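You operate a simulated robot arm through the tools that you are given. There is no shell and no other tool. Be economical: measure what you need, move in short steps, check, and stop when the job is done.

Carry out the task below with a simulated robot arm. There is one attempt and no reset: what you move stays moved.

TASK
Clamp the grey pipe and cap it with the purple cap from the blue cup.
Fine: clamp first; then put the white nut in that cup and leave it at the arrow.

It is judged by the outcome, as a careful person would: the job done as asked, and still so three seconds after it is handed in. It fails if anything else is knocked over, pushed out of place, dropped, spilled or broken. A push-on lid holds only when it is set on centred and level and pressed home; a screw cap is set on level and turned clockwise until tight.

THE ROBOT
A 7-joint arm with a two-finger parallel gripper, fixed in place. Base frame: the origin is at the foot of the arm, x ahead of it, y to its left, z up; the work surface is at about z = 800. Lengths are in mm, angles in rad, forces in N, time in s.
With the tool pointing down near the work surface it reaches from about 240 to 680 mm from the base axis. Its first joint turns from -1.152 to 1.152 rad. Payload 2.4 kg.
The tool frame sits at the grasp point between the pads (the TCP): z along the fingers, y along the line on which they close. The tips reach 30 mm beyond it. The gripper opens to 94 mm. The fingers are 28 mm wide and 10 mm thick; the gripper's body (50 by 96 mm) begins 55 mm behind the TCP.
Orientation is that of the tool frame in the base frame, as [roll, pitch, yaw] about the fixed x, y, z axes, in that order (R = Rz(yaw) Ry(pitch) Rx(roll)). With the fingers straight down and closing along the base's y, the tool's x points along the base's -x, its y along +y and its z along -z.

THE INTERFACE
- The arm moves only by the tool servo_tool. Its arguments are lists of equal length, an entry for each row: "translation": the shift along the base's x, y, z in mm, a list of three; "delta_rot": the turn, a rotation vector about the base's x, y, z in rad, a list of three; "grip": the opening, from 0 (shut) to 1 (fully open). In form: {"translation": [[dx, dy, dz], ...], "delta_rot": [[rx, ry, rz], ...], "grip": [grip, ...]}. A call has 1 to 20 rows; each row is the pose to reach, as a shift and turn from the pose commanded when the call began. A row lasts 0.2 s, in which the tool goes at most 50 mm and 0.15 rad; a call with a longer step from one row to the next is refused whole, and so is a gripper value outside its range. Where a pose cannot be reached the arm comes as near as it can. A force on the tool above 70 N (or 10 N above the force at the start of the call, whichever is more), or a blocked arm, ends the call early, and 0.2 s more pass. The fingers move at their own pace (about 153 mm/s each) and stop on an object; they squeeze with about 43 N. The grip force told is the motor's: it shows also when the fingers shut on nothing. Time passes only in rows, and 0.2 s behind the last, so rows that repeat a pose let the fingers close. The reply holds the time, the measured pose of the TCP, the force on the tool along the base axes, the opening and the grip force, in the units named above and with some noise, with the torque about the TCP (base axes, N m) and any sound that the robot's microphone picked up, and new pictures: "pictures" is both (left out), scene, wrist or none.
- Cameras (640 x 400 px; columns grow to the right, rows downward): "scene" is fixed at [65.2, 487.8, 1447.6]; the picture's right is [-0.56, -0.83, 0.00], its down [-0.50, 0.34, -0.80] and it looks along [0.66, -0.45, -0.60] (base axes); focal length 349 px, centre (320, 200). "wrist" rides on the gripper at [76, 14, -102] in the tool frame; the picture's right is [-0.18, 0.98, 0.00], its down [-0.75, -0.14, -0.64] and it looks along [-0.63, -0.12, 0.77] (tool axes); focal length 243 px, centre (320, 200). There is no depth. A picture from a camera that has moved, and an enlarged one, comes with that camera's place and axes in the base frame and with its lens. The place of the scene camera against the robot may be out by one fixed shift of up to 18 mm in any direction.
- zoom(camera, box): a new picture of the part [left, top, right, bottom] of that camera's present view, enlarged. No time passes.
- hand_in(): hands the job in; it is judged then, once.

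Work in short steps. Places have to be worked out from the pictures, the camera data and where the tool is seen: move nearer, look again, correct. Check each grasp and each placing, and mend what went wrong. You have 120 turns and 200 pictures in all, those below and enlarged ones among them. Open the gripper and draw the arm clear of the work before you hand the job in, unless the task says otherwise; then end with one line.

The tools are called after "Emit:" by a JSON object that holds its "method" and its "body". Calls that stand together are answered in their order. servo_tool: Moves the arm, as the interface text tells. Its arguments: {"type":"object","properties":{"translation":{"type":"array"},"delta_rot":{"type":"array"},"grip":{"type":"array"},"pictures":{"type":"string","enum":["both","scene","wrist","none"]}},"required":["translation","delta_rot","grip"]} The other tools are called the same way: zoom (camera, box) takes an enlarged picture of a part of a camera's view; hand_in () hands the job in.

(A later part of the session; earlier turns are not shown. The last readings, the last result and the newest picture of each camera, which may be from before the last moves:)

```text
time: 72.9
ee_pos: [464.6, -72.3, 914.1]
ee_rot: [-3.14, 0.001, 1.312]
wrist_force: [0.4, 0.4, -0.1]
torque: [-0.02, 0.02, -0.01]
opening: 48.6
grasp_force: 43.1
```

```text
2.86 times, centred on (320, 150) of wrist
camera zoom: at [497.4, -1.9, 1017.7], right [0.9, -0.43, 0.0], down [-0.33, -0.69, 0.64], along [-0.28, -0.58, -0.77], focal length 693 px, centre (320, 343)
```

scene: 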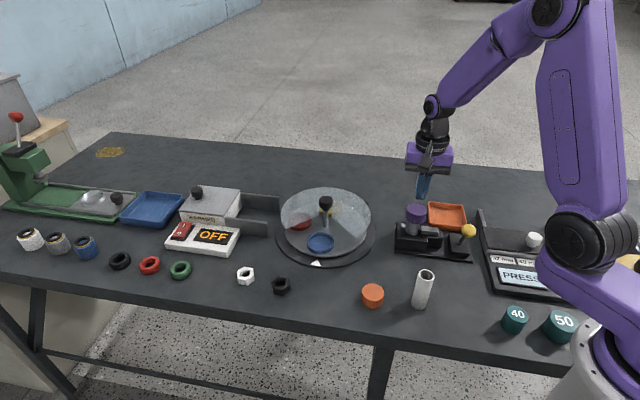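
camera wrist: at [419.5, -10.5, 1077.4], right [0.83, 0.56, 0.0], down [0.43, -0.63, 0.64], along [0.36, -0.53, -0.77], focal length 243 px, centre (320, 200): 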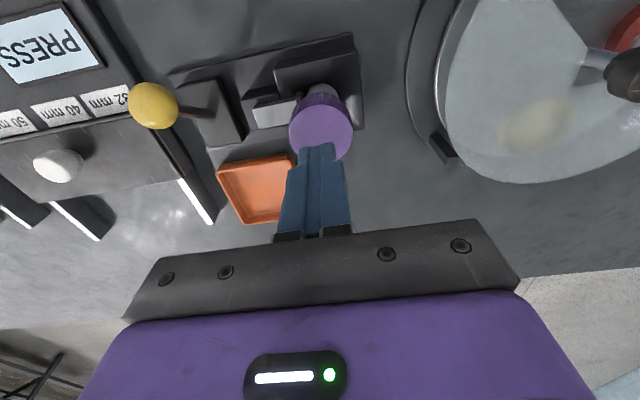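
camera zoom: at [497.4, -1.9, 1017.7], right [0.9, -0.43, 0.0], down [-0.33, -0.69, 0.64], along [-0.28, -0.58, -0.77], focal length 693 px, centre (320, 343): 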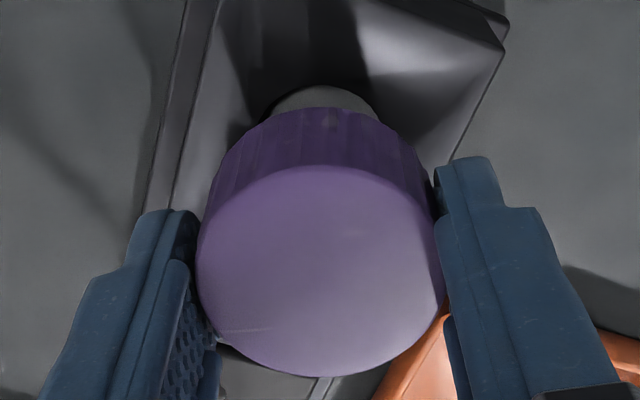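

Centred (≈464.4,-71.7, matching the pipe). Release, rotate the open gripper back +1.4 rad then another +1.4.

Emit:
{"method": "servo_tool", "body": {"translation": [[0, 0, 0], [0, 0, 0], [0, 0, 4], [0, 0, 4], [0, 0, 4], [0, 0, 4], [0, 0, 4], [0, 0, 4], [0, 0, 4], [0, 0, 4], [0, 0, 4], [0, 0, 4], [0, 0, 4]], "delta_rot": [[0, 0, 0], [0, 0, 0], [0, 0, 0.14], [0, 0, 0.28], [0, 0, 0.42], [0, 0, 0.56], [0, 0, 0.7], [0, 0, 0.84], [0, 0, 0.98], [0, 0, 1.12], [0, 0, 1.26], [0, 0, 1.4], [0, 0, 1.4]], "grip": [0.7, 0.7, 0.7, 0.7, 0.7, 0.7, 0.7, 0.7, 0.7, 0.7, 0.7, 0.7, 0.7], "pictures": "none"}}

Emit:
{"method": "servo_tool", "body": {"translation": [[0, 0, 0], [0, 0, 0], [0, 0, 0], [0, 0, 0], [0, 0, 0], [0, 0, 0], [0, 0, 0], [0, 0, 0], [0, 0, 0], [0, 0, 0], [0, 0, 0]], "delta_rot": [[0, 0, 0.14], [0, 0, 0.28], [0, 0, 0.42], [0, 0, 0.56], [0, 0, 0.7], [0, 0, 0.84], [0, 0, 0.98], [0, 0, 1.12], [0, 0, 1.26], [0, 0, 1.4], [0, 0, 1.4]], "grip": [0.7, 0.7, 0.7, 0.7, 0.7, 0.7, 0.7, 0.7, 0.7, 0.7, 0.7], "pictures": "none"}}

Emit:
{"method": "zoom", "body": {"camera": "scene", "box": [400, 190, 440, 240]}}

Emit:
{"method": "zoom", "body": {"camera": "wrist", "box": [220, 60, 420, 220]}}

```text
time: 75.7
ee_pos: [465.6, -71.0, 918.9]
ee_rot: [-3.139, -0.001, 2.715]
wrist_force: [-0.1, 0.7, 0.8]
torque: [-0.01, 0.01, 0.0]
opening: 65.9
grasp_force: 0.2
```

```text
time: 78.1
ee_pos: [464.9, -71.8, 919.0]
ee_rot: [-3.139, 0.001, -2.169]
wrist_force: [0.1, 0.2, 0.2]
torque: [-0.01, 0.0, 0.0]
opening: 65.9
grasp_force: 0.1
```

```text
8.00 times, centred on (420, 215) of scene
camera zoom: at [65.2, 487.8, 1447.6], right [-0.56, -0.83, 0.0], down [-0.5, 0.34, -0.8], along [0.66, -0.45, -0.6], focal length 2791 px, centre (-480, 80)
```

zoom: 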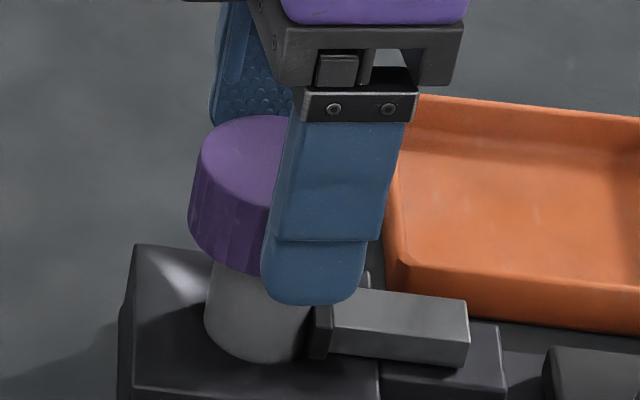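

```text
2.50 times, centred on (320, 140) of wrist
camera zoom: at [409.5, -126.6, 1021.2], right [-0.71, 0.71, 0.0], down [0.54, 0.54, 0.64], along [0.45, 0.45, -0.77], focal length 606 px, centre (320, 350)
```

zoom: 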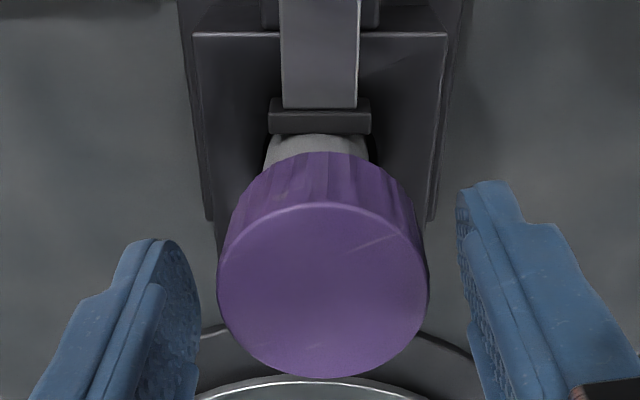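

Cap nearly concentric. Grip on its centre, nudge ~1.5 mm onto the pipe axis, apply light pressure.

Emit:
{"method": "servo_tool", "body": {"translation": [[1.1, 2.9, 0], [1.1, 2.9, -5], [1.1, 2.9, -5], [1.1, 2.9, -5], [1.1, 2.9, -5], [1.8, 1.5, -4.5], [1.8, 1.5, -6], [1.8, 1.5, -7]], "delta_rot": [[0, 0, 0], [0, 0, 0], [0, 0, 0], [0, 0, 0], [0, 0, 0], [0, 0, 0], [0, 0, 0], [0, 0, 0]], "grip": [0.7, 0.7, 0.35, 0.35, 0.35, 0.35, 0.35, 0.35], "pictures": "none"}}

Emit:
{"method": "servo_tool", "body": {"translation": [[0, 0, 0], [0, 0, 0], [0, 0, 0], [0, 0, 0], [0, 0, 0], [0, 0, 0], [0, 0, 0], [0, 0, 0], [0, 0, 0], [0, 0, 0]], "delta_rot": [[0, 0, -0.14], [0, 0, -0.28], [0, 0, -0.42], [0, 0, -0.56], [0, 0, -0.7], [0, 0, -0.84], [0, 0, -0.98], [0, 0, -1.12], [0, 0, -1.26], [0, 0, -1.4]], "grip": [0.35, 0.35, 0.35, 0.35, 0.35, 0.35, 0.35, 0.35, 0.35, 0.35], "pictures": "none"}}

Emit:
{"method": "servo_tool", "body": {"translation": [[0, 0, 0], [0, 0, 0], [0, 0, 0], [0, 0, 0], [0, 0, 0], [0, 0, 0], [0, 0, 0], [0, 0, 0], [0, 0, 0], [0, 0, 0]], "delta_rot": [[0, 0, -0.14], [0, 0, -0.28], [0, 0, -0.42], [0, 0, -0.56], [0, 0, -0.7], [0, 0, -0.84], [0, 0, -0.98], [0, 0, -1.12], [0, 0, -1.26], [0, 0, -1.4]], "grip": [0.35, 0.35, 0.35, 0.35, 0.35, 0.35, 0.35, 0.35, 0.35, 0.35], "pictures": "none"}}

Emit:
{"method": "zoom", "body": {"camera": "scene", "box": [400, 190, 440, 240]}}

```text
time: 79.9
ee_pos: [466.8, -70.9, 912.8]
ee_rot: [-3.139, 0.001, -2.171]
wrist_force: [-0.2, 0.2, 15.2]
torque: [-0.04, 0.0, 0.03]
opening: 48.3
grasp_force: 42.6
```

```text
time: 82.1
ee_pos: [466.7, -71.9, 912.2]
ee_rot: [-3.141, 0.001, 2.708]
wrist_force: [2.2, -1.1, 27.6]
torque: [-0.12, -0.06, 0.04]
opening: 48.2
grasp_force: 42.9
```

```text
time: 84.3
ee_pos: [466.0, -70.2, 912.8]
ee_rot: [-3.14, 0.0, 1.308]
wrist_force: [-1.7, -3.2, 12.7]
torque: [-0.16, 0.15, 0.05]
opening: 48.5
grasp_force: 43.3
```

```text
8.00 times, centred on (420, 215) of scene
camera zoom: at [64.9, 487.7, 1447.7], right [-0.56, -0.83, 0.0], down [-0.5, 0.34, -0.8], along [0.66, -0.45, -0.6], focal length 2791 px, centre (-480, 80)
```

zoom: 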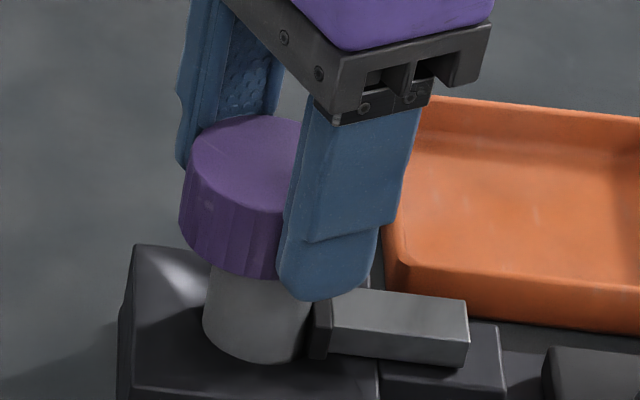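

Again free rotation, so it's a push-on with the pipe likely catching on the inner bore edge; it needs finer centring. I search in a small pattern around the best estimate with light down-pressure, watching for a drop.

Emit:
{"method": "servo_tool", "body": {"translation": [[-0.3, -1.1, 0], [-0.6, -2.2, -0.5], [-0.9, -3.2, -1], [-1.9, -3, -1.5], [-2.6, -2.7, -1.5], [-2.3, -1.8, -1.5], [-2, -0.9, -1.5], [-1, -1.1, -1.5], [0, -1.4, -1.5], [0.3, -2, -1.5], [0, -3.4, -1.5], [-0.5, -4.2, -1.5], [-1.6, -4.2, -1.5], [-1, -2.6, -1.5]], "delta_rot": [[0, 0, 0], [0, 0, 0], [0, 0, 0], [0, 0, 0], [0, 0, 0], [0, 0, 0], [0, 0, 0], [0, 0, 0], [0, 0, 0], [0, 0, 0], [0, 0, 0], [0, 0, 0], [0, 0, 0], [0, 0, 0]], "grip": [0.35, 0.35, 0.35, 0.35, 0.35, 0.35, 0.35, 0.35, 0.35, 0.35, 0.35, 0.35, 0.35, 0.35], "pictures": "none"}}

Emit:
{"method": "zoom", "body": {"camera": "scene", "box": [400, 190, 440, 240]}}

Emit:
{"method": "zoom", "body": {"camera": "wrist", "box": [240, 80, 400, 220]}}

```text
time: 87.3
ee_pos: [465.7, -74.9, 911.1]
ee_rot: [-3.139, 0.0, 1.311]
wrist_force: [-1.4, -0.6, 23.3]
torque: [0.01, 0.18, 0.0]
opening: 48.2
grasp_force: 42.5
```

```text
8.00 times, centred on (420, 215) of scene
camera zoom: at [64.9, 487.8, 1447.6], right [-0.56, -0.83, 0.0], down [-0.5, 0.34, -0.8], along [0.66, -0.45, -0.6], focal length 2791 px, centre (-480, 80)
```

zoom: 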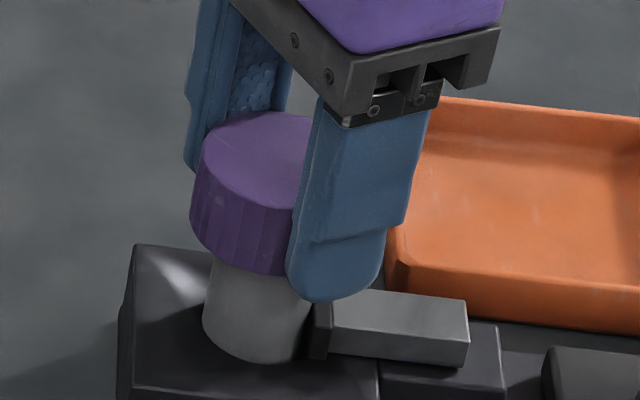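

```text
2.86 times, centred on (320, 150) of wrist
camera zoom: at [498.4, -4.1, 1012.4], right [0.9, -0.43, 0.0], down [-0.33, -0.69, 0.64], along [-0.28, -0.58, -0.77], focal length 693 px, centre (320, 343)
```

zoom: 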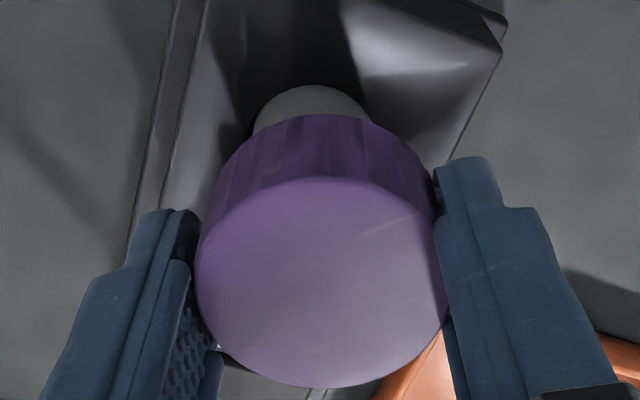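

No drop. I'll centre precisely using silhouettes: pipe vs cap across the finger axis, in two perpendicular grips. First correct ≈2 mm here and zoom.

Emit:
{"method": "servo_tool", "body": {"translation": [[-1, 0.25, 2], [-1.9, 0.5, 2], [-1.9, 0.5, 2]], "delta_rot": [[0, 0, 0], [0, 0, 0], [0, 0, 0]], "grip": [0.35, 0.35, 0.35], "pictures": "none"}}

Emit:
{"method": "zoom", "body": {"camera": "wrist", "box": [280, 105, 360, 155]}}

```text
time: 88.1
ee_pos: [463.0, -72.0, 913.1]
ee_rot: [-3.139, 0.0, 1.31]
wrist_force: [-0.3, 0.5, 0.9]
torque: [0.01, -0.02, 0.0]
opening: 48.1
grasp_force: 43.4
```

```text
8.00 times, centred on (320, 130) of wrist
camera zoom: at [496.4, -2.3, 1014.8], right [0.9, -0.43, 0.0], down [-0.33, -0.69, 0.64], along [-0.28, -0.58, -0.77], focal length 1941 px, centre (320, 760)
```

zoom: 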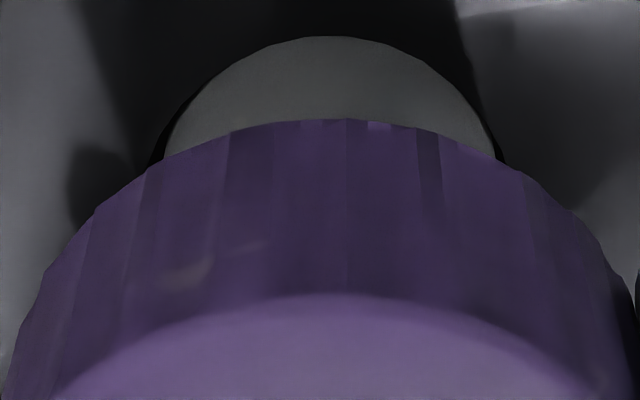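

Across this axis cap and pipe are concentric (<0.5 mm). Release, rotate +1.57, regrip and check the perpendicular axis.

Emit:
{"method": "servo_tool", "body": {"translation": [[0, 0, 0], [0, 0, 0], [0, 0, 0], [0, 0, 0], [0, 0, 0], [0, 0, 0], [0, 0, 0], [0, 0, 0], [0, 0, 0], [0, 0, 0], [0, 0, 0], [0, 0, 0], [0, 0, 0], [0, 0, 0], [0, 0, 0], [0, 0, 0], [0, 0, 0]], "delta_rot": [[0, 0, 0], [0, 0, 0], [0, 0, 0.14], [0, 0, 0.28], [0, 0, 0.42], [0, 0, 0.56], [0, 0, 0.7], [0, 0, 0.84], [0, 0, 0.98], [0, 0, 1.12], [0, 0, 1.26], [0, 0, 1.4], [0, 0, 1.5], [0, 0, 1.571], [0, 0, 1.571], [0, 0, 1.571], [0, 0, 1.571]], "grip": [0.6, 0.7, 0.7, 0.7, 0.7, 0.7, 0.7, 0.7, 0.7, 0.7, 0.7, 0.7, 0.7, 0.7, 0.5, 0.35, 0.35], "pictures": "none"}}

Emit:
{"method": "zoom", "body": {"camera": "wrist", "box": [270, 100, 370, 170]}}

Emit:
{"method": "zoom", "body": {"camera": "scene", "box": [400, 190, 440, 240]}}

```text
time: 91.7
ee_pos: [463.7, -72.5, 912.9]
ee_rot: [-3.139, -0.001, 2.885]
wrist_force: [-0.4, -1.2, 0.6]
torque: [0.03, 0.01, 0.0]
opening: 48.7
grasp_force: 43.0
```

```text
5.71 times, centred on (320, 135) of wrist
camera zoom: at [393.3, -38.8, 1014.9], right [0.43, 0.9, 0.0], down [0.69, -0.33, 0.64], along [0.58, -0.28, -0.77], focal length 1386 px, centre (320, 571)
```

zoom: 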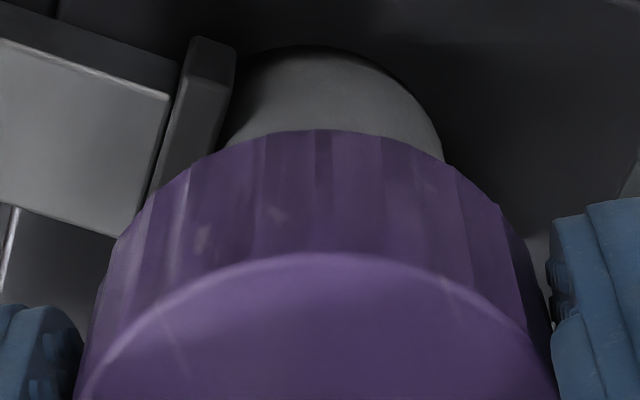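

```text
8.00 times, centred on (420, 215) of scene
camera zoom: at [65.2, 487.8, 1447.6], right [-0.56, -0.83, 0.0], down [-0.5, 0.34, -0.8], along [0.66, -0.45, -0.6], focal length 2791 px, centre (-480, 80)
```

zoom: 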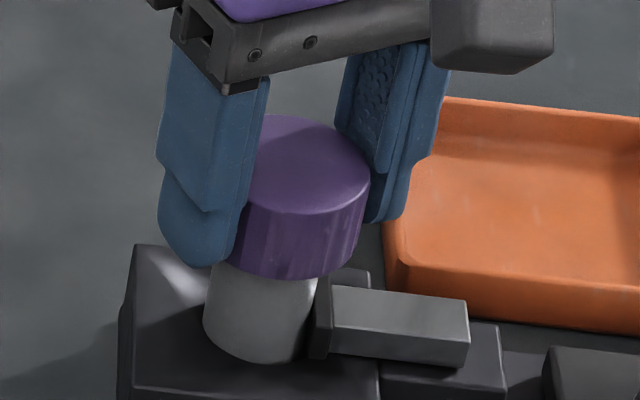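

Both axes now within ~1 mm. Apply ~15 N and turn clockwise about this centre.

Emit:
{"method": "servo_tool", "body": {"translation": [[0, 0, -1], [0, 0, -2], [0, 0, -2], [0, 0, -2], [0, 0, -2], [0, 0, -2], [0, 0, -2], [0, 0, -2], [0, 0, -2], [0, 0, -2], [0, 0, -2], [0, 0, -2], [0, 0, -2]], "delta_rot": [[0, 0, 0], [0, 0, 0], [0, 0, -0.14], [0, 0, -0.28], [0, 0, -0.42], [0, 0, -0.56], [0, 0, -0.7], [0, 0, -0.84], [0, 0, -0.98], [0, 0, -1.12], [0, 0, -1.26], [0, 0, -1.4], [0, 0, -1.54]], "grip": [0.35, 0.35, 0.35, 0.35, 0.35, 0.35, 0.35, 0.35, 0.35, 0.35, 0.35, 0.35, 0.35], "pictures": "none"}}

Emit:
{"method": "zoom", "body": {"camera": "scene", "box": [400, 190, 440, 240]}}

Emit:
{"method": "zoom", "body": {"camera": "wrist", "box": [270, 100, 370, 170]}}

```text
time: 94.5
ee_pos: [463.1, -72.5, 910.5]
ee_rot: [-3.139, 0.0, 1.34]
wrist_force: [0.2, -0.8, 22.8]
torque: [-0.07, -0.05, -0.01]
opening: 49.2
grasp_force: 43.0
```

```text
8.00 times, centred on (420, 215) of scene
camera zoom: at [64.9, 487.8, 1447.6], right [-0.56, -0.83, 0.0], down [-0.5, 0.34, -0.8], along [0.66, -0.45, -0.6], focal length 2791 px, centre (-480, 80)
```

zoom: 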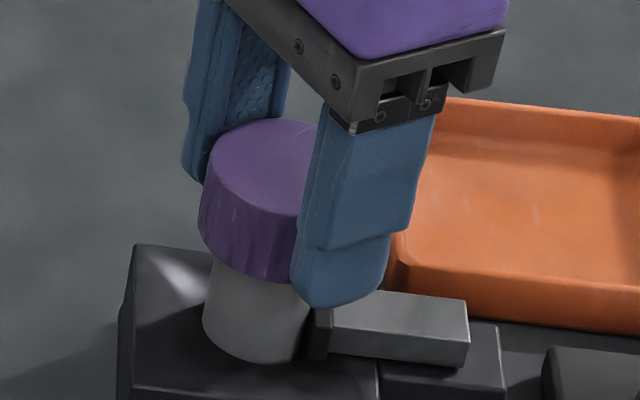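

```text
5.71 times, centred on (320, 135) of wrist
camera zoom: at [494.1, -1.1, 1013.0], right [0.91, -0.41, 0.0], down [-0.31, -0.7, 0.64], along [-0.26, -0.59, -0.77], focal length 1386 px, centre (320, 571)
```

zoom: 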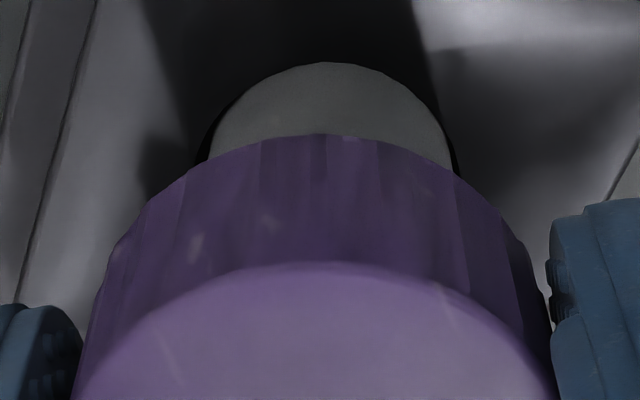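

Still just spinning. Final precise centring by (1.3,0.8), then release and press from above more carefully, holding ~55 N rather than tripping the limit.

Emit:
{"method": "servo_tool", "body": {"translation": [[0.6, 0.4, 2.5], [1.3, 0.8, 2.5], [1.3, 0.8, 2], [1.3, 0.8, 2], [1.3, 0.8, 2], [1.3, 0.8, 25], [1.3, 0.8, 45], [1.3, 0.8, 45], [1.3, 0.8, 45]], "delta_rot": [[0, 0, 0], [0, 0, 0], [0, 0, 0], [0, 0, 0], [0, 0, 0], [0, 0, 0], [0, 0, 0], [0, 0, 0], [0, 0, 0]], "grip": [0.35, 0.35, 0.35, 0.6, 0.7, 0.7, 0.5, 0, 0], "pictures": "none"}}

Emit:
{"method": "servo_tool", "body": {"translation": [[0, 0, -10], [0, 0, -15], [0, 0, -16], [0, 0, -17], [0, 0, -18], [0, 0, -19], [-0.3, 0, -20], [-0.5, 0, -21]], "delta_rot": [[0, 0, 0], [0, 0, 0], [0, 0, 0], [0, 0, 0], [0, 0, 0], [0, 0, 0], [0, 0, 0], [0, 0, 0]], "grip": [0, 0, 0, 0, 0, 0, 0, 0], "pictures": "none"}}

Emit:
{"method": "zoom", "body": {"camera": "scene", "box": [400, 190, 440, 240]}}

```text
time: 96.5
ee_pos: [464.7, -72.0, 955.0]
ee_rot: [-3.14, 0.0, 1.343]
wrist_force: [0.1, -0.1, 0.5]
torque: [0.03, -0.01, -0.02]
opening: 0.0
grasp_force: 33.1
```

```text
time: 98.3
ee_pos: [466.8, -72.7, 936.9]
ee_rot: [3.132, 0.0, 1.343]
wrist_force: [-12.7, -2.6, 67.5]
torque: [-0.12, 0.45, -0.02]
opening: 0.0
grasp_force: 33.2
```

```text
8.00 times, centred on (420, 215) of scene
camera zoom: at [63.9, 487.9, 1447.7], right [-0.56, -0.83, 0.0], down [-0.5, 0.34, -0.8], along [0.66, -0.45, -0.6], focal length 2791 px, centre (-480, 80)
```

zoom: 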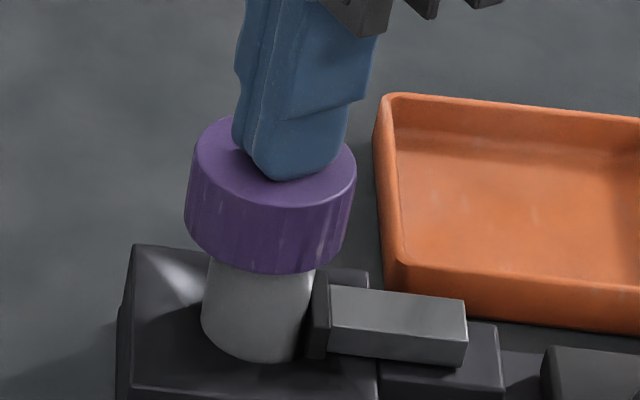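

67 N held and still no descent; the tool drifts +x under load and drags the cap off-centre. I ease to light load, drag the cap back, and check centring.

Emit:
{"method": "servo_tool", "body": {"translation": [[-0.5, 0, 3], [-1, 0, 4.5], [-2, 0.3, 4.5], [-3, 0.6, 4.5], [-3, 0.6, 4.5]], "delta_rot": [[0, 0, 0], [0, 0, 0], [0, 0, 0], [0, 0, 0], [0, 0, 0]], "grip": [0, 0, 0, 0, 0], "pictures": "none"}}

Emit:
{"method": "zoom", "body": {"camera": "scene", "box": [400, 190, 440, 240]}}

Emit:
{"method": "zoom", "body": {"camera": "wrist", "box": [260, 80, 380, 160]}}

```text
time: 99.5
ee_pos: [460.4, -70.7, 939.1]
ee_rot: [-3.138, -0.001, 1.343]
wrist_force: [3.5, 0.7, 12.0]
torque: [-0.01, -0.09, 0.03]
opening: 0.0
grasp_force: 32.7
```

```text
8.00 times, centred on (420, 215) of scene
camera zoom: at [65.1, 487.8, 1447.6], right [-0.56, -0.83, 0.0], down [-0.5, 0.34, -0.8], along [0.66, -0.45, -0.6], focal length 2791 px, centre (-480, 80)
```

zoom: 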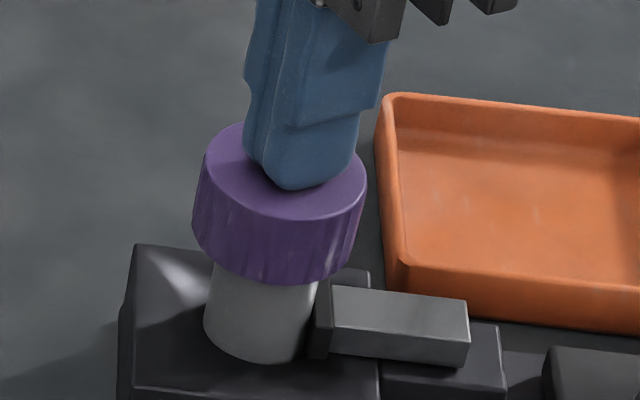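

```text
5.00 times, centred on (320, 120) of wrist
camera zoom: at [492.0, 0.8, 1041.6], right [0.92, -0.4, 0.0], down [-0.31, -0.7, 0.64], along [-0.26, -0.59, -0.77], focal length 1213 px, centre (320, 600)
```

zoom: 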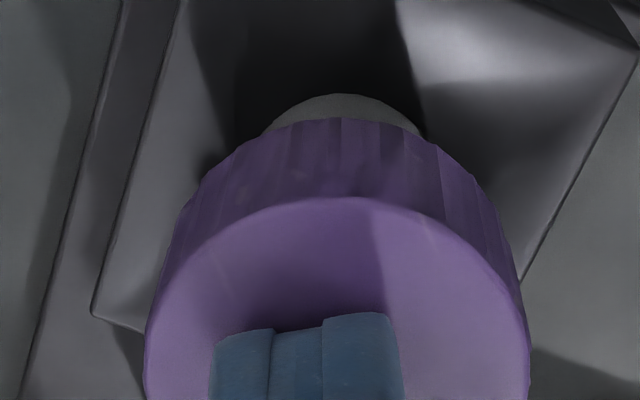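

Cap is concentric in both views now. Lift off, move the press point to the cap's centre, and press with a counter-bias against the +x drift.

Emit:
{"method": "servo_tool", "body": {"translation": [[0, 0, 6], [2.3, -0.5, 6], [2.3, -0.5, 6], [2.3, -0.5, 2], [2.3, -0.5, 0.5], [2.0, -0.5, -0.5], [1.6, -0.4, -1.5], [1.2, -0.3, -2.5], [0.8, -0.2, -3.5], [0.4, -0.1, -4.5], [0, 0, -5.5], [-0.4, 0.1, -6.3], [-0.4, 0.1, -6.3]], "delta_rot": [[0, 0, 0], [0, 0, 0], [0, 0, 0], [0, 0, 0], [0, 0, 0], [0, 0, 0], [0, 0, 0], [0, 0, 0], [0, 0, 0], [0, 0, 0], [0, 0, 0], [0, 0, 0], [0, 0, 0]], "grip": [0, 0, 0, 0, 0, 0, 0, 0, 0, 0, 0, 0, 0], "pictures": "none"}}

Emit:
{"method": "zoom", "body": {"camera": "scene", "box": [400, 190, 440, 240]}}

```text
time: 102.0
ee_pos: [464.5, -72.5, 939.3]
ee_rot: [3.125, 0.0, 1.345]
wrist_force: [-4.5, 0.8, 21.7]
torque: [0.05, 0.14, 0.02]
opening: 0.1
grasp_force: 33.1
stopped in row 12: the force on the tool passed its limit at 71 N (the readings are from after the stop); the commanded pose is now the measured one
```

```text
8.00 times, centred on (420, 215) of scene
camera zoom: at [64.8, 487.8, 1447.6], right [-0.56, -0.83, 0.0], down [-0.5, 0.34, -0.8], along [0.66, -0.45, -0.6], focal length 2791 px, centre (-480, 80)
```

zoom: 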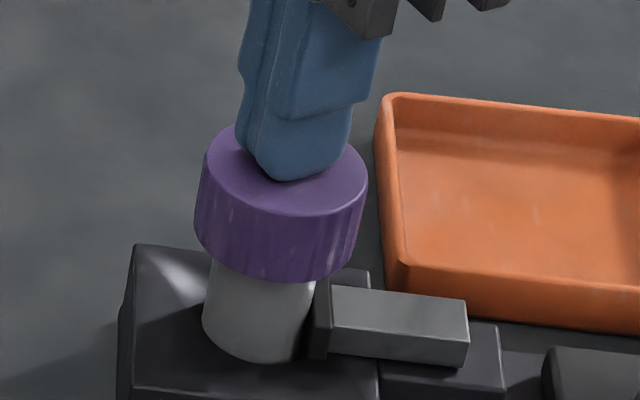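

Still a hard stop at 71 N while centred. Next: grip the well-centred cap and run a fine raster search with light down-pressure in case an inner plug must find the bore.

Emit:
{"method": "servo_tool", "body": {"translation": [[0, 0, 8], [0, 0, 14], [0, 0, 14], [0, 0, 0], [0, 0, -22], [0, 0, -25], [0, 0, -25], [0, 0, -25], [0, 0, -25]], "delta_rot": [[0, 0, 0], [0.0037, 0.0162, 0], [0.0037, 0.0162, 0], [0.0037, 0.0162, 0], [0.0037, 0.0162, 0], [0.0037, 0.0162, 0], [0.0037, 0.0162, 0], [0.0037, 0.0162, 0], [0.0037, 0.0162, 0]], "grip": [0, 0.4, 0.75, 0.75, 0.75, 0.75, 0.5, 0.35, 0.35], "pictures": "none"}}

Emit:
{"method": "zoom", "body": {"camera": "scene", "box": [400, 190, 440, 240]}}

Emit:
{"method": "zoom", "body": {"camera": "wrist", "box": [270, 100, 370, 170]}}

```text
time: 104.0
ee_pos: [464.6, -71.6, 911.4]
ee_rot: [-3.139, 0.0, 1.342]
wrist_force: [-1.6, 0.2, 0.4]
torque: [0.01, -0.03, 0.02]
opening: 49.3
grasp_force: 43.6
```

```text
8.00 times, centred on (420, 215) of scene
camera zoom: at [65.2, 487.8, 1447.6], right [-0.56, -0.83, 0.0], down [-0.5, 0.34, -0.8], along [0.66, -0.45, -0.6], focal length 2791 px, centre (-480, 80)
```

zoom: 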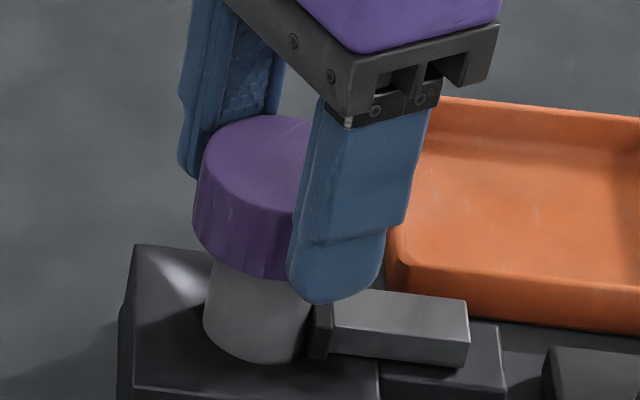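

```text
5.71 times, centred on (320, 135) of wrist
camera zoom: at [495.8, -0.2, 1013.9], right [0.92, -0.4, 0.0], down [-0.31, -0.7, 0.64], along [-0.26, -0.59, -0.77], focal length 1386 px, centre (320, 571)
```

zoom: 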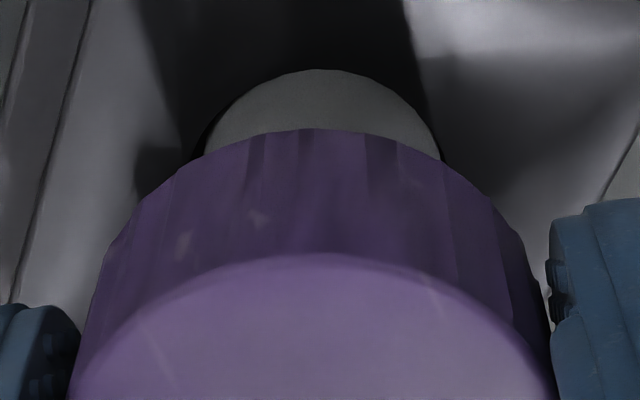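

Concentric within 0.5 mm both ways. Try a clockwise turn right here with light axial load.

Emit:
{"method": "servo_tool", "body": {"translation": [[0, 0, -0.5], [0, 0, -1], [0, 0, -1], [0, 0, -1], [0, 0, -1], [0, 0, -1], [0, 0, -1], [0, 0, -1]], "delta_rot": [[0, 0, 0], [0, 0, 0], [0, 0, -0.12], [0, 0, -0.24], [0, 0, -0.36], [0, 0, -0.48], [0, 0, -0.6], [0, 0, -0.72]], "grip": [0.35, 0.35, 0.35, 0.35, 0.35, 0.35, 0.35, 0.35], "pictures": "none"}}

Emit:
{"method": "zoom", "body": {"camera": "scene", "box": [400, 190, 440, 240]}}

Emit:
{"method": "zoom", "body": {"camera": "wrist", "box": [270, 100, 370, 170]}}

```text
time: 105.8
ee_pos: [464.8, -72.6, 911.7]
ee_rot: [-3.139, -0.001, 0.62]
wrist_force: [0.2, 0.0, -0.6]
torque: [0.01, -0.02, 0.02]
opening: 48.9
grasp_force: 43.0
```

```text
8.00 times, centred on (420, 215) of scene
camera zoom: at [65.2, 487.8, 1447.6], right [-0.56, -0.83, 0.0], down [-0.5, 0.34, -0.8], along [0.66, -0.45, -0.6], focal length 2791 px, centre (-480, 80)
```

zoom: 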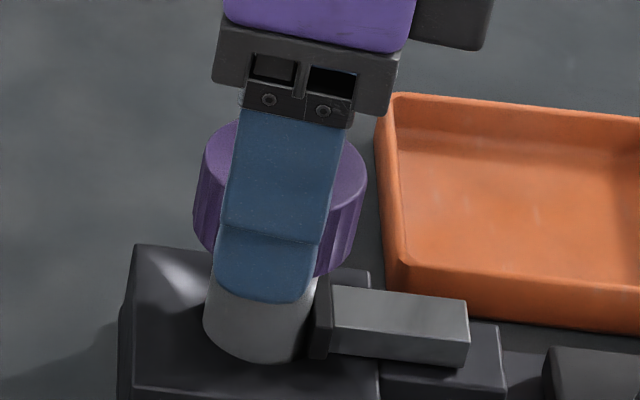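

```text
5.71 times, centred on (320, 135) of wrist
camera zoom: at [535.0, -39.4, 1013.7], right [0.42, -0.91, 0.0], down [-0.69, -0.32, 0.64], along [-0.58, -0.27, -0.77], focal length 1386 px, centre (320, 571)
```

zoom: 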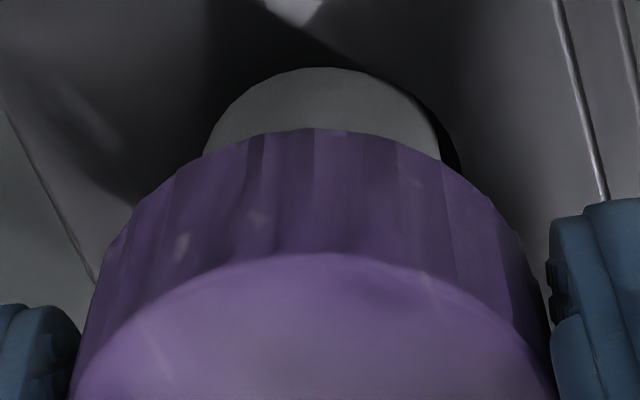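

Promising: after this turn the axial force is zero despite commanding 1 mm lower. I regrip (rotate back +2.7 open) and keep turning.

Emit:
{"method": "servo_tool", "body": {"translation": [[0, 0, 0], [0, 0, 0], [0, 0, 0], [0, 0, 0], [0, 0, 0], [0, 0, 0], [0, 0, 0], [0, 0, 0], [0, 0, 0], [0, 0, 0], [0, 0, 0], [0, 0, 0], [0, 0, 0], [0, 0, 0], [0, 0, 0], [0, 0, 0], [0, 0, 0], [0, 0, 0], [0, 0, 0], [0, 0, 0]], "delta_rot": [[0, 0, 0], [0, 0, 0], [0, 0, 0.149], [0, 0, 0.298], [0, 0, 0.447], [0, 0, 0.596], [0, 0, 0.745], [0, 0, 0.894], [0, 0, 1.043], [0, 0, 1.192], [0, 0, 1.341], [0, 0, 1.49], [0, 0, 1.639], [0, 0, 1.788], [0, 0, 1.937], [0, 0, 2.086], [0, 0, 2.235], [0, 0, 2.384], [0, 0, 2.533], [0, 0, 2.68]], "grip": [0.6, 0.7, 0.7, 0.7, 0.7, 0.7, 0.7, 0.7, 0.7, 0.7, 0.7, 0.7, 0.7, 0.7, 0.7, 0.7, 0.7, 0.7, 0.7, 0.7], "pictures": "none"}}

Emit:
{"method": "zoom", "body": {"camera": "wrist", "box": [240, 90, 400, 210]}}

Emit:
{"method": "zoom", "body": {"camera": "scene", "box": [400, 190, 440, 240]}}

```text
time: 110.0
ee_pos: [464.5, -70.6, 912.2]
ee_rot: [-3.137, 0.0, -2.976]
wrist_force: [0.2, 0.1, -0.4]
torque: [-0.01, 0.02, 0.0]
opening: 65.7
grasp_force: 0.1
```

```text
3.33 times, centred on (320, 150) of wrist
camera zoom: at [387.0, -68.7, 1013.5], right [0.02, 1.0, 0.0], down [0.77, -0.01, 0.64], along [0.64, -0.02, -0.77], focal length 809 px, centre (320, 367)
```

zoom: 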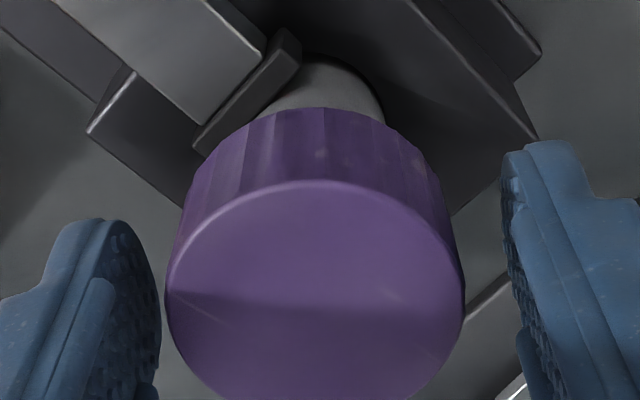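

```text
8.00 times, centred on (420, 215) of scene
camera zoom: at [65.2, 487.8, 1447.6], right [-0.56, -0.83, 0.0], down [-0.5, 0.34, -0.8], along [0.66, -0.45, -0.6], focal length 2791 px, centre (-480, 80)
```

zoom: 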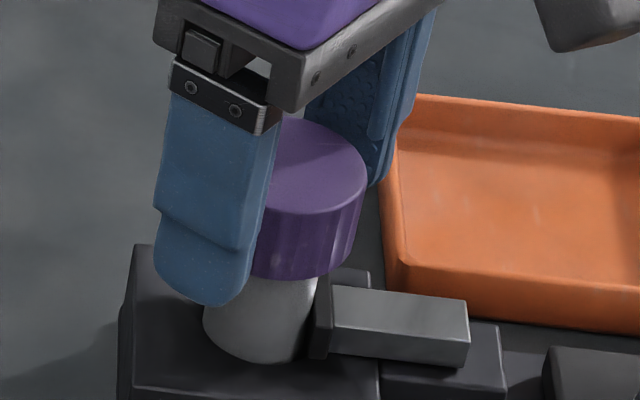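

Cap stays put. Align 0.7 mm, grip, and turn clockwise 2.4 rad with a slight downward follow.

Emit:
{"method": "servo_tool", "body": {"translation": [[0.1, -0.7, 0], [0.1, -0.7, 0], [0.1, -0.7, 0], [0.1, -0.7, 0], [0.1, -0.7, -0.1], [0.1, -0.7, -0.2], [0.1, -0.7, -0.3], [0.1, -0.7, -0.4], [0.1, -0.7, -0.5], [0.1, -0.7, -0.6], [0.1, -0.7, -0.7], [0.1, -0.7, -0.8], [0.1, -0.7, -0.9], [0.1, -0.7, -1]], "delta_rot": [[0, 0, 0], [0, 0, 0], [0, 0, 0], [0, 0, 0], [0, 0, -0.13], [0, 0, -0.26], [0, 0, -0.39], [0, 0, -0.52], [0, 0, -0.65], [0, 0, -0.78], [0, 0, -0.91], [0, 0, -1.04], [0, 0, -1.17], [0, 0, -1.3]], "grip": [0.7, 0.45, 0.35, 0.35, 0.35, 0.35, 0.35, 0.35, 0.35, 0.35, 0.35, 0.35, 0.35, 0.35], "pictures": "none"}}

Emit:
{"method": "servo_tool", "body": {"translation": [[0, 0, -0.1], [0, 0, -0.2], [0, 0, -0.3], [0, 0, -0.4], [0, 0, -0.5], [0, 0, -0.6], [0, 0, -0.7], [0, 0, -0.8], [0, 0, -0.9], [0, 0, -1]], "delta_rot": [[0, 0, -0.13], [0, 0, -0.26], [0, 0, -0.39], [0, 0, -0.52], [0, 0, -0.65], [0, 0, -0.78], [0, 0, -0.91], [0, 0, -1.04], [0, 0, -1.17], [0, 0, -1.3]], "grip": [0.35, 0.35, 0.35, 0.35, 0.35, 0.35, 0.35, 0.35, 0.35, 0.35], "pictures": "none"}}

Emit:
{"method": "zoom", "body": {"camera": "scene", "box": [400, 190, 440, 240]}}

```text
time: 113.0
ee_pos: [465.9, -73.4, 910.6]
ee_rot: [-3.139, 0.003, 1.999]
wrist_force: [-1.7, -1.0, 25.2]
torque: [-0.03, 0.05, 0.03]
opening: 49.2
grasp_force: 43.4
```

```text
time: 115.2
ee_pos: [463.9, -73.5, 909.0]
ee_rot: [-3.135, 0.001, 0.7]
wrist_force: [1.4, 1.0, 13.0]
torque: [-0.08, -0.01, 0.05]
opening: 49.0
grasp_force: 43.2
```

```text
8.00 times, centred on (420, 215) of scene
camera zoom: at [65.0, 487.8, 1447.6], right [-0.56, -0.83, 0.0], down [-0.5, 0.34, -0.8], along [0.66, -0.45, -0.6], focal length 2791 px, centre (-480, 80)
```

zoom: 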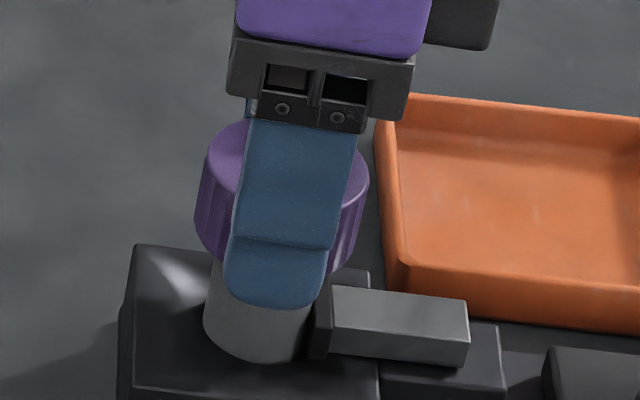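

No thread torque at all. But the last centred 71 N press may have latched it; I test by a gentle 2 mm upward pull in the grip.

Emit:
{"method": "servo_tool", "body": {"translation": [[0, 0, 1], [0, 0, 2], [0, 0, 3], [0, 0, 4]], "delta_rot": [[0, 0, 0], [0, 0, 0], [0, 0, 0], [0, 0, 0]], "grip": [0.35, 0.35, 0.35, 0.35], "pictures": "none"}}

Emit:
{"method": "servo_tool", "body": {"translation": [[0, 1, 0], [0, 2, 0], [0, 3, 0]], "delta_rot": [[0, 0, 0], [0, 0, 0], [0, 0, 0]], "grip": [0.35, 0.35, 0.35], "pictures": "none"}}

```text
time: 116.2
ee_pos: [466.4, -73.1, 914.2]
ee_rot: [-3.138, 0.001, 0.702]
wrist_force: [0.0, 1.0, -0.1]
torque: [-0.01, 0.03, 0.01]
opening: 48.9
grasp_force: 43.1
```

```text
time: 117.0
ee_pos: [466.5, -69.9, 914.2]
ee_rot: [-3.138, 0.001, 0.702]
wrist_force: [-0.3, -0.5, 0.2]
torque: [-0.02, 0.01, -0.03]
opening: 48.7
grasp_force: 43.2
```

Not latched — it lifts freely. Rather than guess, I'll lift the cap off and tilt it so the scene camera can see its underside and the pipe mouth.

Emit:
{"method": "servo_tool", "body": {"translation": [[0, 0, 10], [0, 0, 25], [0, 0, 45], [0, 0, 65], [0, 0, 85], [0, 0, 105], [0, 0, 120], [0, 0, 120], [0, 0, 120], [0, 0, 120], [0, 0, 120], [0, 0, 120], [0, 0, 120]], "delta_rot": [[0, 0, 0], [0, 0, 0], [0, 0, 0.14], [0, 0, 0.28], [0, 0, 0.42], [0, 0, 0.56], [0, 0, 0.7], [0, 0, 0.84], [0, 0, 0.98], [0, 0, 1.12], [0, 0, 1.26], [0, 0, 1.4], [0, 0, 1.49]], "grip": [0.35, 0.35, 0.35, 0.35, 0.35, 0.35, 0.35, 0.35, 0.35, 0.35, 0.35, 0.35, 0.35], "pictures": "none"}}

Emit:
{"method": "servo_tool", "body": {"translation": [[0, 0, 0], [0, 0, 0], [0, 0, 0], [0, 0, 0], [0, 0, 0], [0, 0, 0], [0, 0, 0], [0, 0, 0]], "delta_rot": [[0.11, 0.08, 0], [0.22, 0.16, 0], [0.33, 0.24, 0], [0.44, 0.31, 0], [0.55, 0.39, 0], [0.66, 0.47, 0], [0.77, 0.55, 0], [0.85, 0.61, 0]], "grip": [0.35, 0.35, 0.35, 0.35, 0.35, 0.35, 0.35, 0.35], "pictures": "none"}}

Emit:
{"method": "zoom", "body": {"camera": "scene", "box": [395, 130, 465, 240]}}

```text
time: 119.8
ee_pos: [464.5, -70.3, 1034.7]
ee_rot: [-3.137, 0.001, 2.195]
wrist_force: [-0.7, 0.2, -1.0]
torque: [0.0, 0.0, 0.02]
opening: 48.9
grasp_force: 42.9
```

```text
time: 121.6
ee_pos: [464.7, -70.7, 1034.0]
ee_rot: [-3.138, -1.049, 2.192]
wrist_force: [0.3, -0.2, -0.6]
torque: [0.02, -0.03, -0.02]
opening: 48.9
grasp_force: 43.1
```

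```text
3.64 times, centred on (430, 185) of scene
camera zoom: at [65.2, 487.8, 1447.6], right [-0.56, -0.83, 0.0], down [-0.5, 0.34, -0.8], along [0.66, -0.45, -0.6], focal length 1268 px, centre (-80, 254)
```

zoom: 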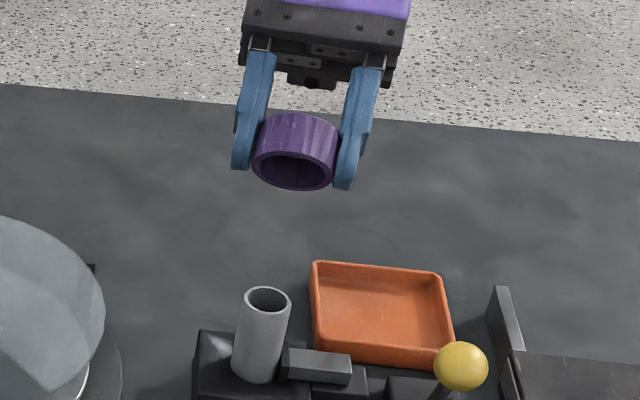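

Emit:
{"method": "zoom", "body": {"camera": "scene", "box": [418, 155, 448, 187]}}

Emit:
{"method": "zoom", "body": {"camera": "scene", "box": [400, 200, 430, 240]}}

```text
12.50 times, centred on (433, 171) of scene
camera zoom: at [65.2, 487.8, 1447.6], right [-0.56, -0.83, 0.0], down [-0.5, 0.34, -0.8], along [0.66, -0.45, -0.6], focal length 4360 px, centre (-1092, 562)
```

zoom: 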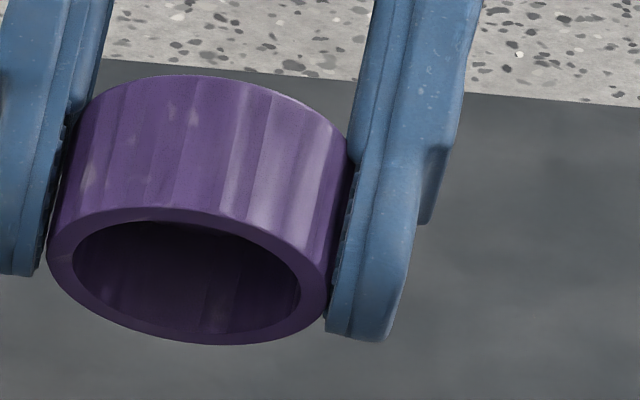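

```text
10.00 times, centred on (415, 220) of scene
camera zoom: at [65.2, 487.8, 1447.6], right [-0.56, -0.83, 0.0], down [-0.5, 0.34, -0.8], along [0.66, -0.45, -0.6], focal length 3488 px, centre (-630, 0)
```

zoom: 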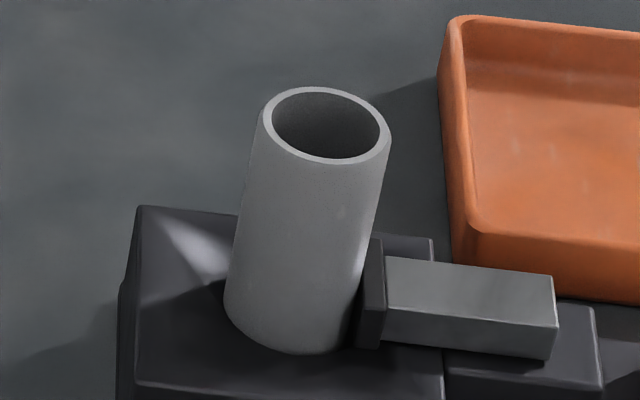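

The underside shows a plain, smooth, hollow cap (ID ≈40 mm vs pipe ≈31 mm): no thread, no snap — it simply sits over the pipe, and it was already fully down. I level it and set it back, centred.

Emit:
{"method": "servo_tool", "body": {"translation": [[0, 0, 0], [0, 0, 0], [0, 0, 0], [0, 0, 0], [0, 0, 0], [0, 0, 0], [0, 0, 0], [0, 0, 0], [0, 0, -30], [0, 0, -60], [0, 0, -80], [0, 0, -80]], "delta_rot": [[-0.11, -0.08, 0], [-0.22, -0.16, 0], [-0.33, -0.24, 0], [-0.44, -0.31, 0], [-0.55, -0.39, 0], [-0.66, -0.47, 0], [-0.77, -0.55, 0], [-0.85, -0.61, 0], [-0.85, -0.61, 0], [-0.85, -0.61, 0], [-0.85, -0.61, 0], [-0.85, -0.61, 0]], "grip": [0.35, 0.35, 0.35, 0.35, 0.35, 0.35, 0.35, 0.35, 0.35, 0.35, 0.35, 0.35], "pictures": "none"}}

Emit:
{"method": "zoom", "body": {"camera": "scene", "box": [400, 185, 440, 245]}}

Emit:
{"method": "zoom", "body": {"camera": "wrist", "box": [260, 60, 380, 180]}}

```text
time: 124.2
ee_pos: [466.4, -68.1, 956.3]
ee_rot: [-3.138, 0.001, 2.193]
wrist_force: [0.1, 0.2, -0.8]
torque: [0.0, -0.02, 0.01]
opening: 48.8
grasp_force: 43.4
```

```text
6.67 times, centred on (420, 215) of scene
camera zoom: at [65.2, 487.8, 1447.6], right [-0.56, -0.83, 0.0], down [-0.5, 0.34, -0.8], along [0.66, -0.45, -0.6], focal length 2326 px, centre (-347, 100)
```

zoom: 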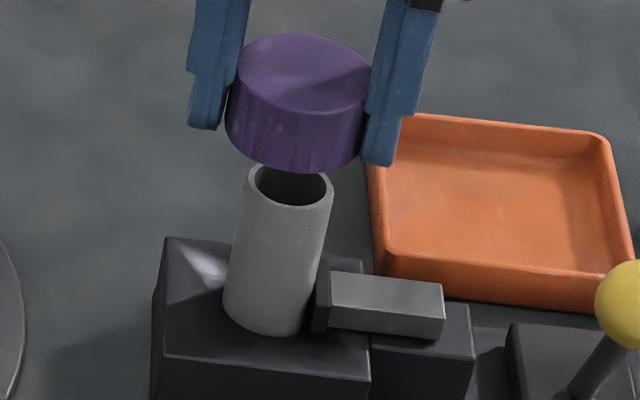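

```text
3.33 times, centred on (320, 120) of wrist
camera zoom: at [432.6, 2.9, 1057.4], right [0.91, 0.42, 0.0], down [0.33, -0.69, 0.64], along [0.27, -0.58, -0.77], focal length 809 px, centre (320, 467)
```

zoom: 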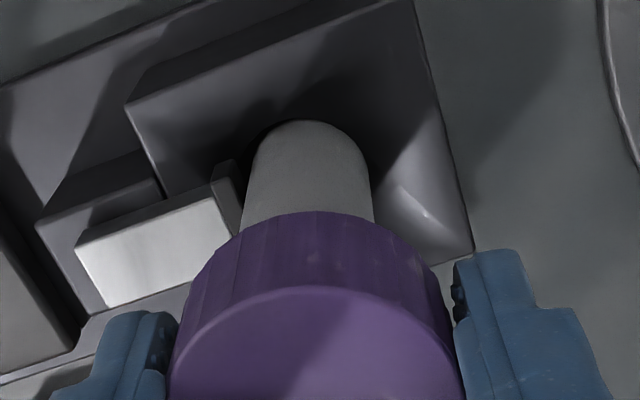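

Needs ≈(-1.2,-2.8) mm; slack is ±4.5 mm so this suffices. Lower onto the pipe gently.

Emit:
{"method": "servo_tool", "body": {"translation": [[-1.2, -2.8, 0], [-1.2, -2.8, -6], [-1.2, -2.8, -12], [-1.2, -2.8, -18], [-1.2, -2.8, -24], [-1.2, -2.8, -30], [-1.2, -2.8, -35], [-1.2, -2.8, -38], [-1.2, -2.8, -40], [-1.2, -2.8, -42]], "delta_rot": [[0, 0, 0], [0, 0, 0], [0, 0, 0], [0, 0, 0], [0, 0, 0], [0, 0, 0], [0, 0, 0], [0, 0, 0], [0, 0, 0], [0, 0, 0]], "grip": [0.35, 0.35, 0.35, 0.35, 0.35, 0.35, 0.35, 0.35, 0.35, 0.35], "pictures": "none"}}

Emit:
{"method": "zoom", "body": {"camera": "scene", "box": [400, 190, 440, 240]}}

Emit:
{"method": "zoom", "body": {"camera": "wrist", "box": [260, 80, 380, 180]}}

```text
time: 126.4
ee_pos: [463.7, -73.7, 911.3]
ee_rot: [-3.139, 0.0, 2.192]
wrist_force: [0.9, 1.0, -0.3]
torque: [-0.04, 0.01, 0.02]
opening: 48.7
grasp_force: 43.2
```

```text
8.00 times, centred on (420, 215) of scene
camera zoom: at [65.2, 487.8, 1447.6], right [-0.56, -0.83, 0.0], down [-0.5, 0.34, -0.8], along [0.66, -0.45, -0.6], focal length 2791 px, centre (-480, 80)
```

zoom: 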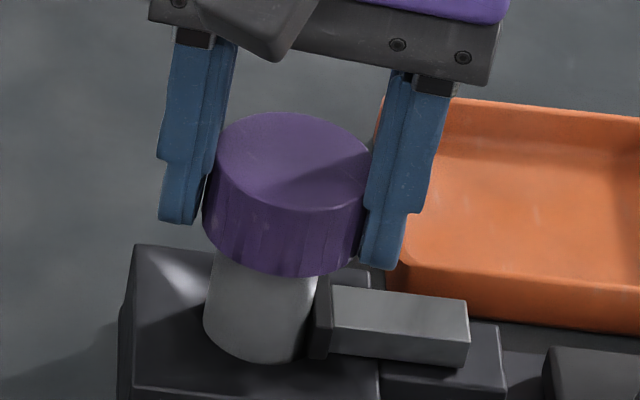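

```text
4.00 times, centred on (320, 130) of wrist
camera zoom: at [430.7, -2.5, 1013.7], right [0.91, 0.42, 0.0], down [0.33, -0.69, 0.64], along [0.27, -0.58, -0.77], focal length 970 px, centre (320, 480)
```

zoom: 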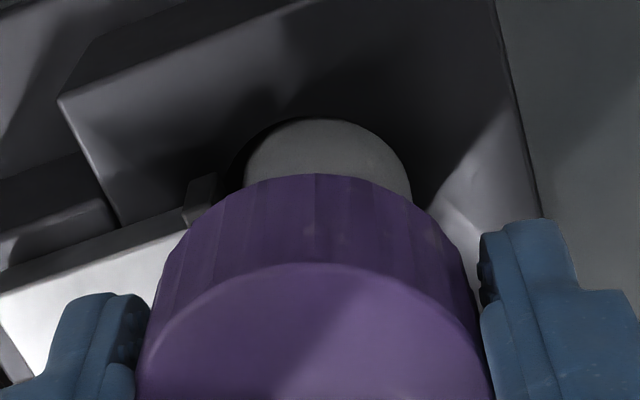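

Nearly down; nudge (1.4,1.9) to centre, touch down, and release.

Emit:
{"method": "servo_tool", "body": {"translation": [[0.7, 1, 0], [1.4, 1.9, 0], [1.4, 1.9, -1.5], [1.4, 1.9, -3], [1.4, 1.9, -4]], "delta_rot": [[0, 0, 0], [0, 0, 0], [0, 0, 0], [0, 0, 0], [0, 0, 0]], "grip": [0.35, 0.35, 0.35, 0.35, 0.35], "pictures": "none"}}

Emit:
{"method": "servo_tool", "body": {"translation": [[0, 0, 1], [0, 0, 1], [0, 0, 1], [0, 0, 25], [0, 0, 60], [0, 0, 90]], "delta_rot": [[0, 0, 0], [0, 0, 0], [0, 0, 0], [0, 0, 0], [0, 0, 0], [0, 0, 0]], "grip": [0.35, 0.6, 0.8, 0.8, 0.8, 0.8], "pictures": "none"}}

Emit:
{"method": "zoom", "body": {"camera": "scene", "box": [395, 185, 485, 265]}}

```text
time: 127.6
ee_pos: [465.7, -70.0, 909.2]
ee_rot: [3.141, 0.003, 2.193]
wrist_force: [-1.9, 2.2, 27.5]
torque: [0.05, 0.1, -0.03]
opening: 48.7
grasp_force: 43.1
```

```text
time: 129.0
ee_pos: [463.1, -68.5, 1000.2]
ee_rot: [-3.137, 0.0, 2.192]
wrist_force: [0.2, 0.4, -0.4]
torque: [0.01, -0.04, -0.02]
opening: 75.5
grasp_force: 0.1
```

```text
5.00 times, centred on (440, 225) of scene
camera zoom: at [65.2, 487.8, 1447.6], right [-0.56, -0.83, 0.0], down [-0.5, 0.34, -0.8], along [0.66, -0.45, -0.6], focal length 1744 px, centre (-280, 75)
```

zoom: 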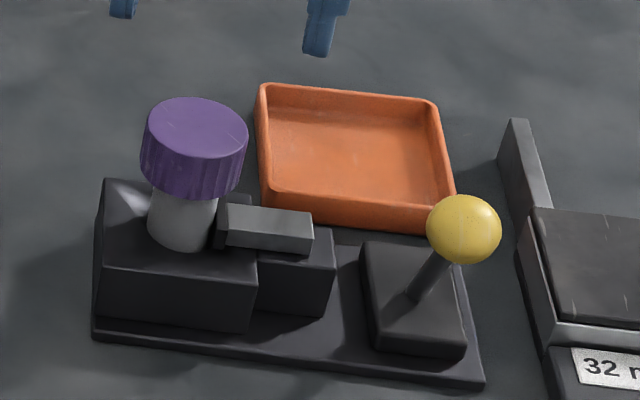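

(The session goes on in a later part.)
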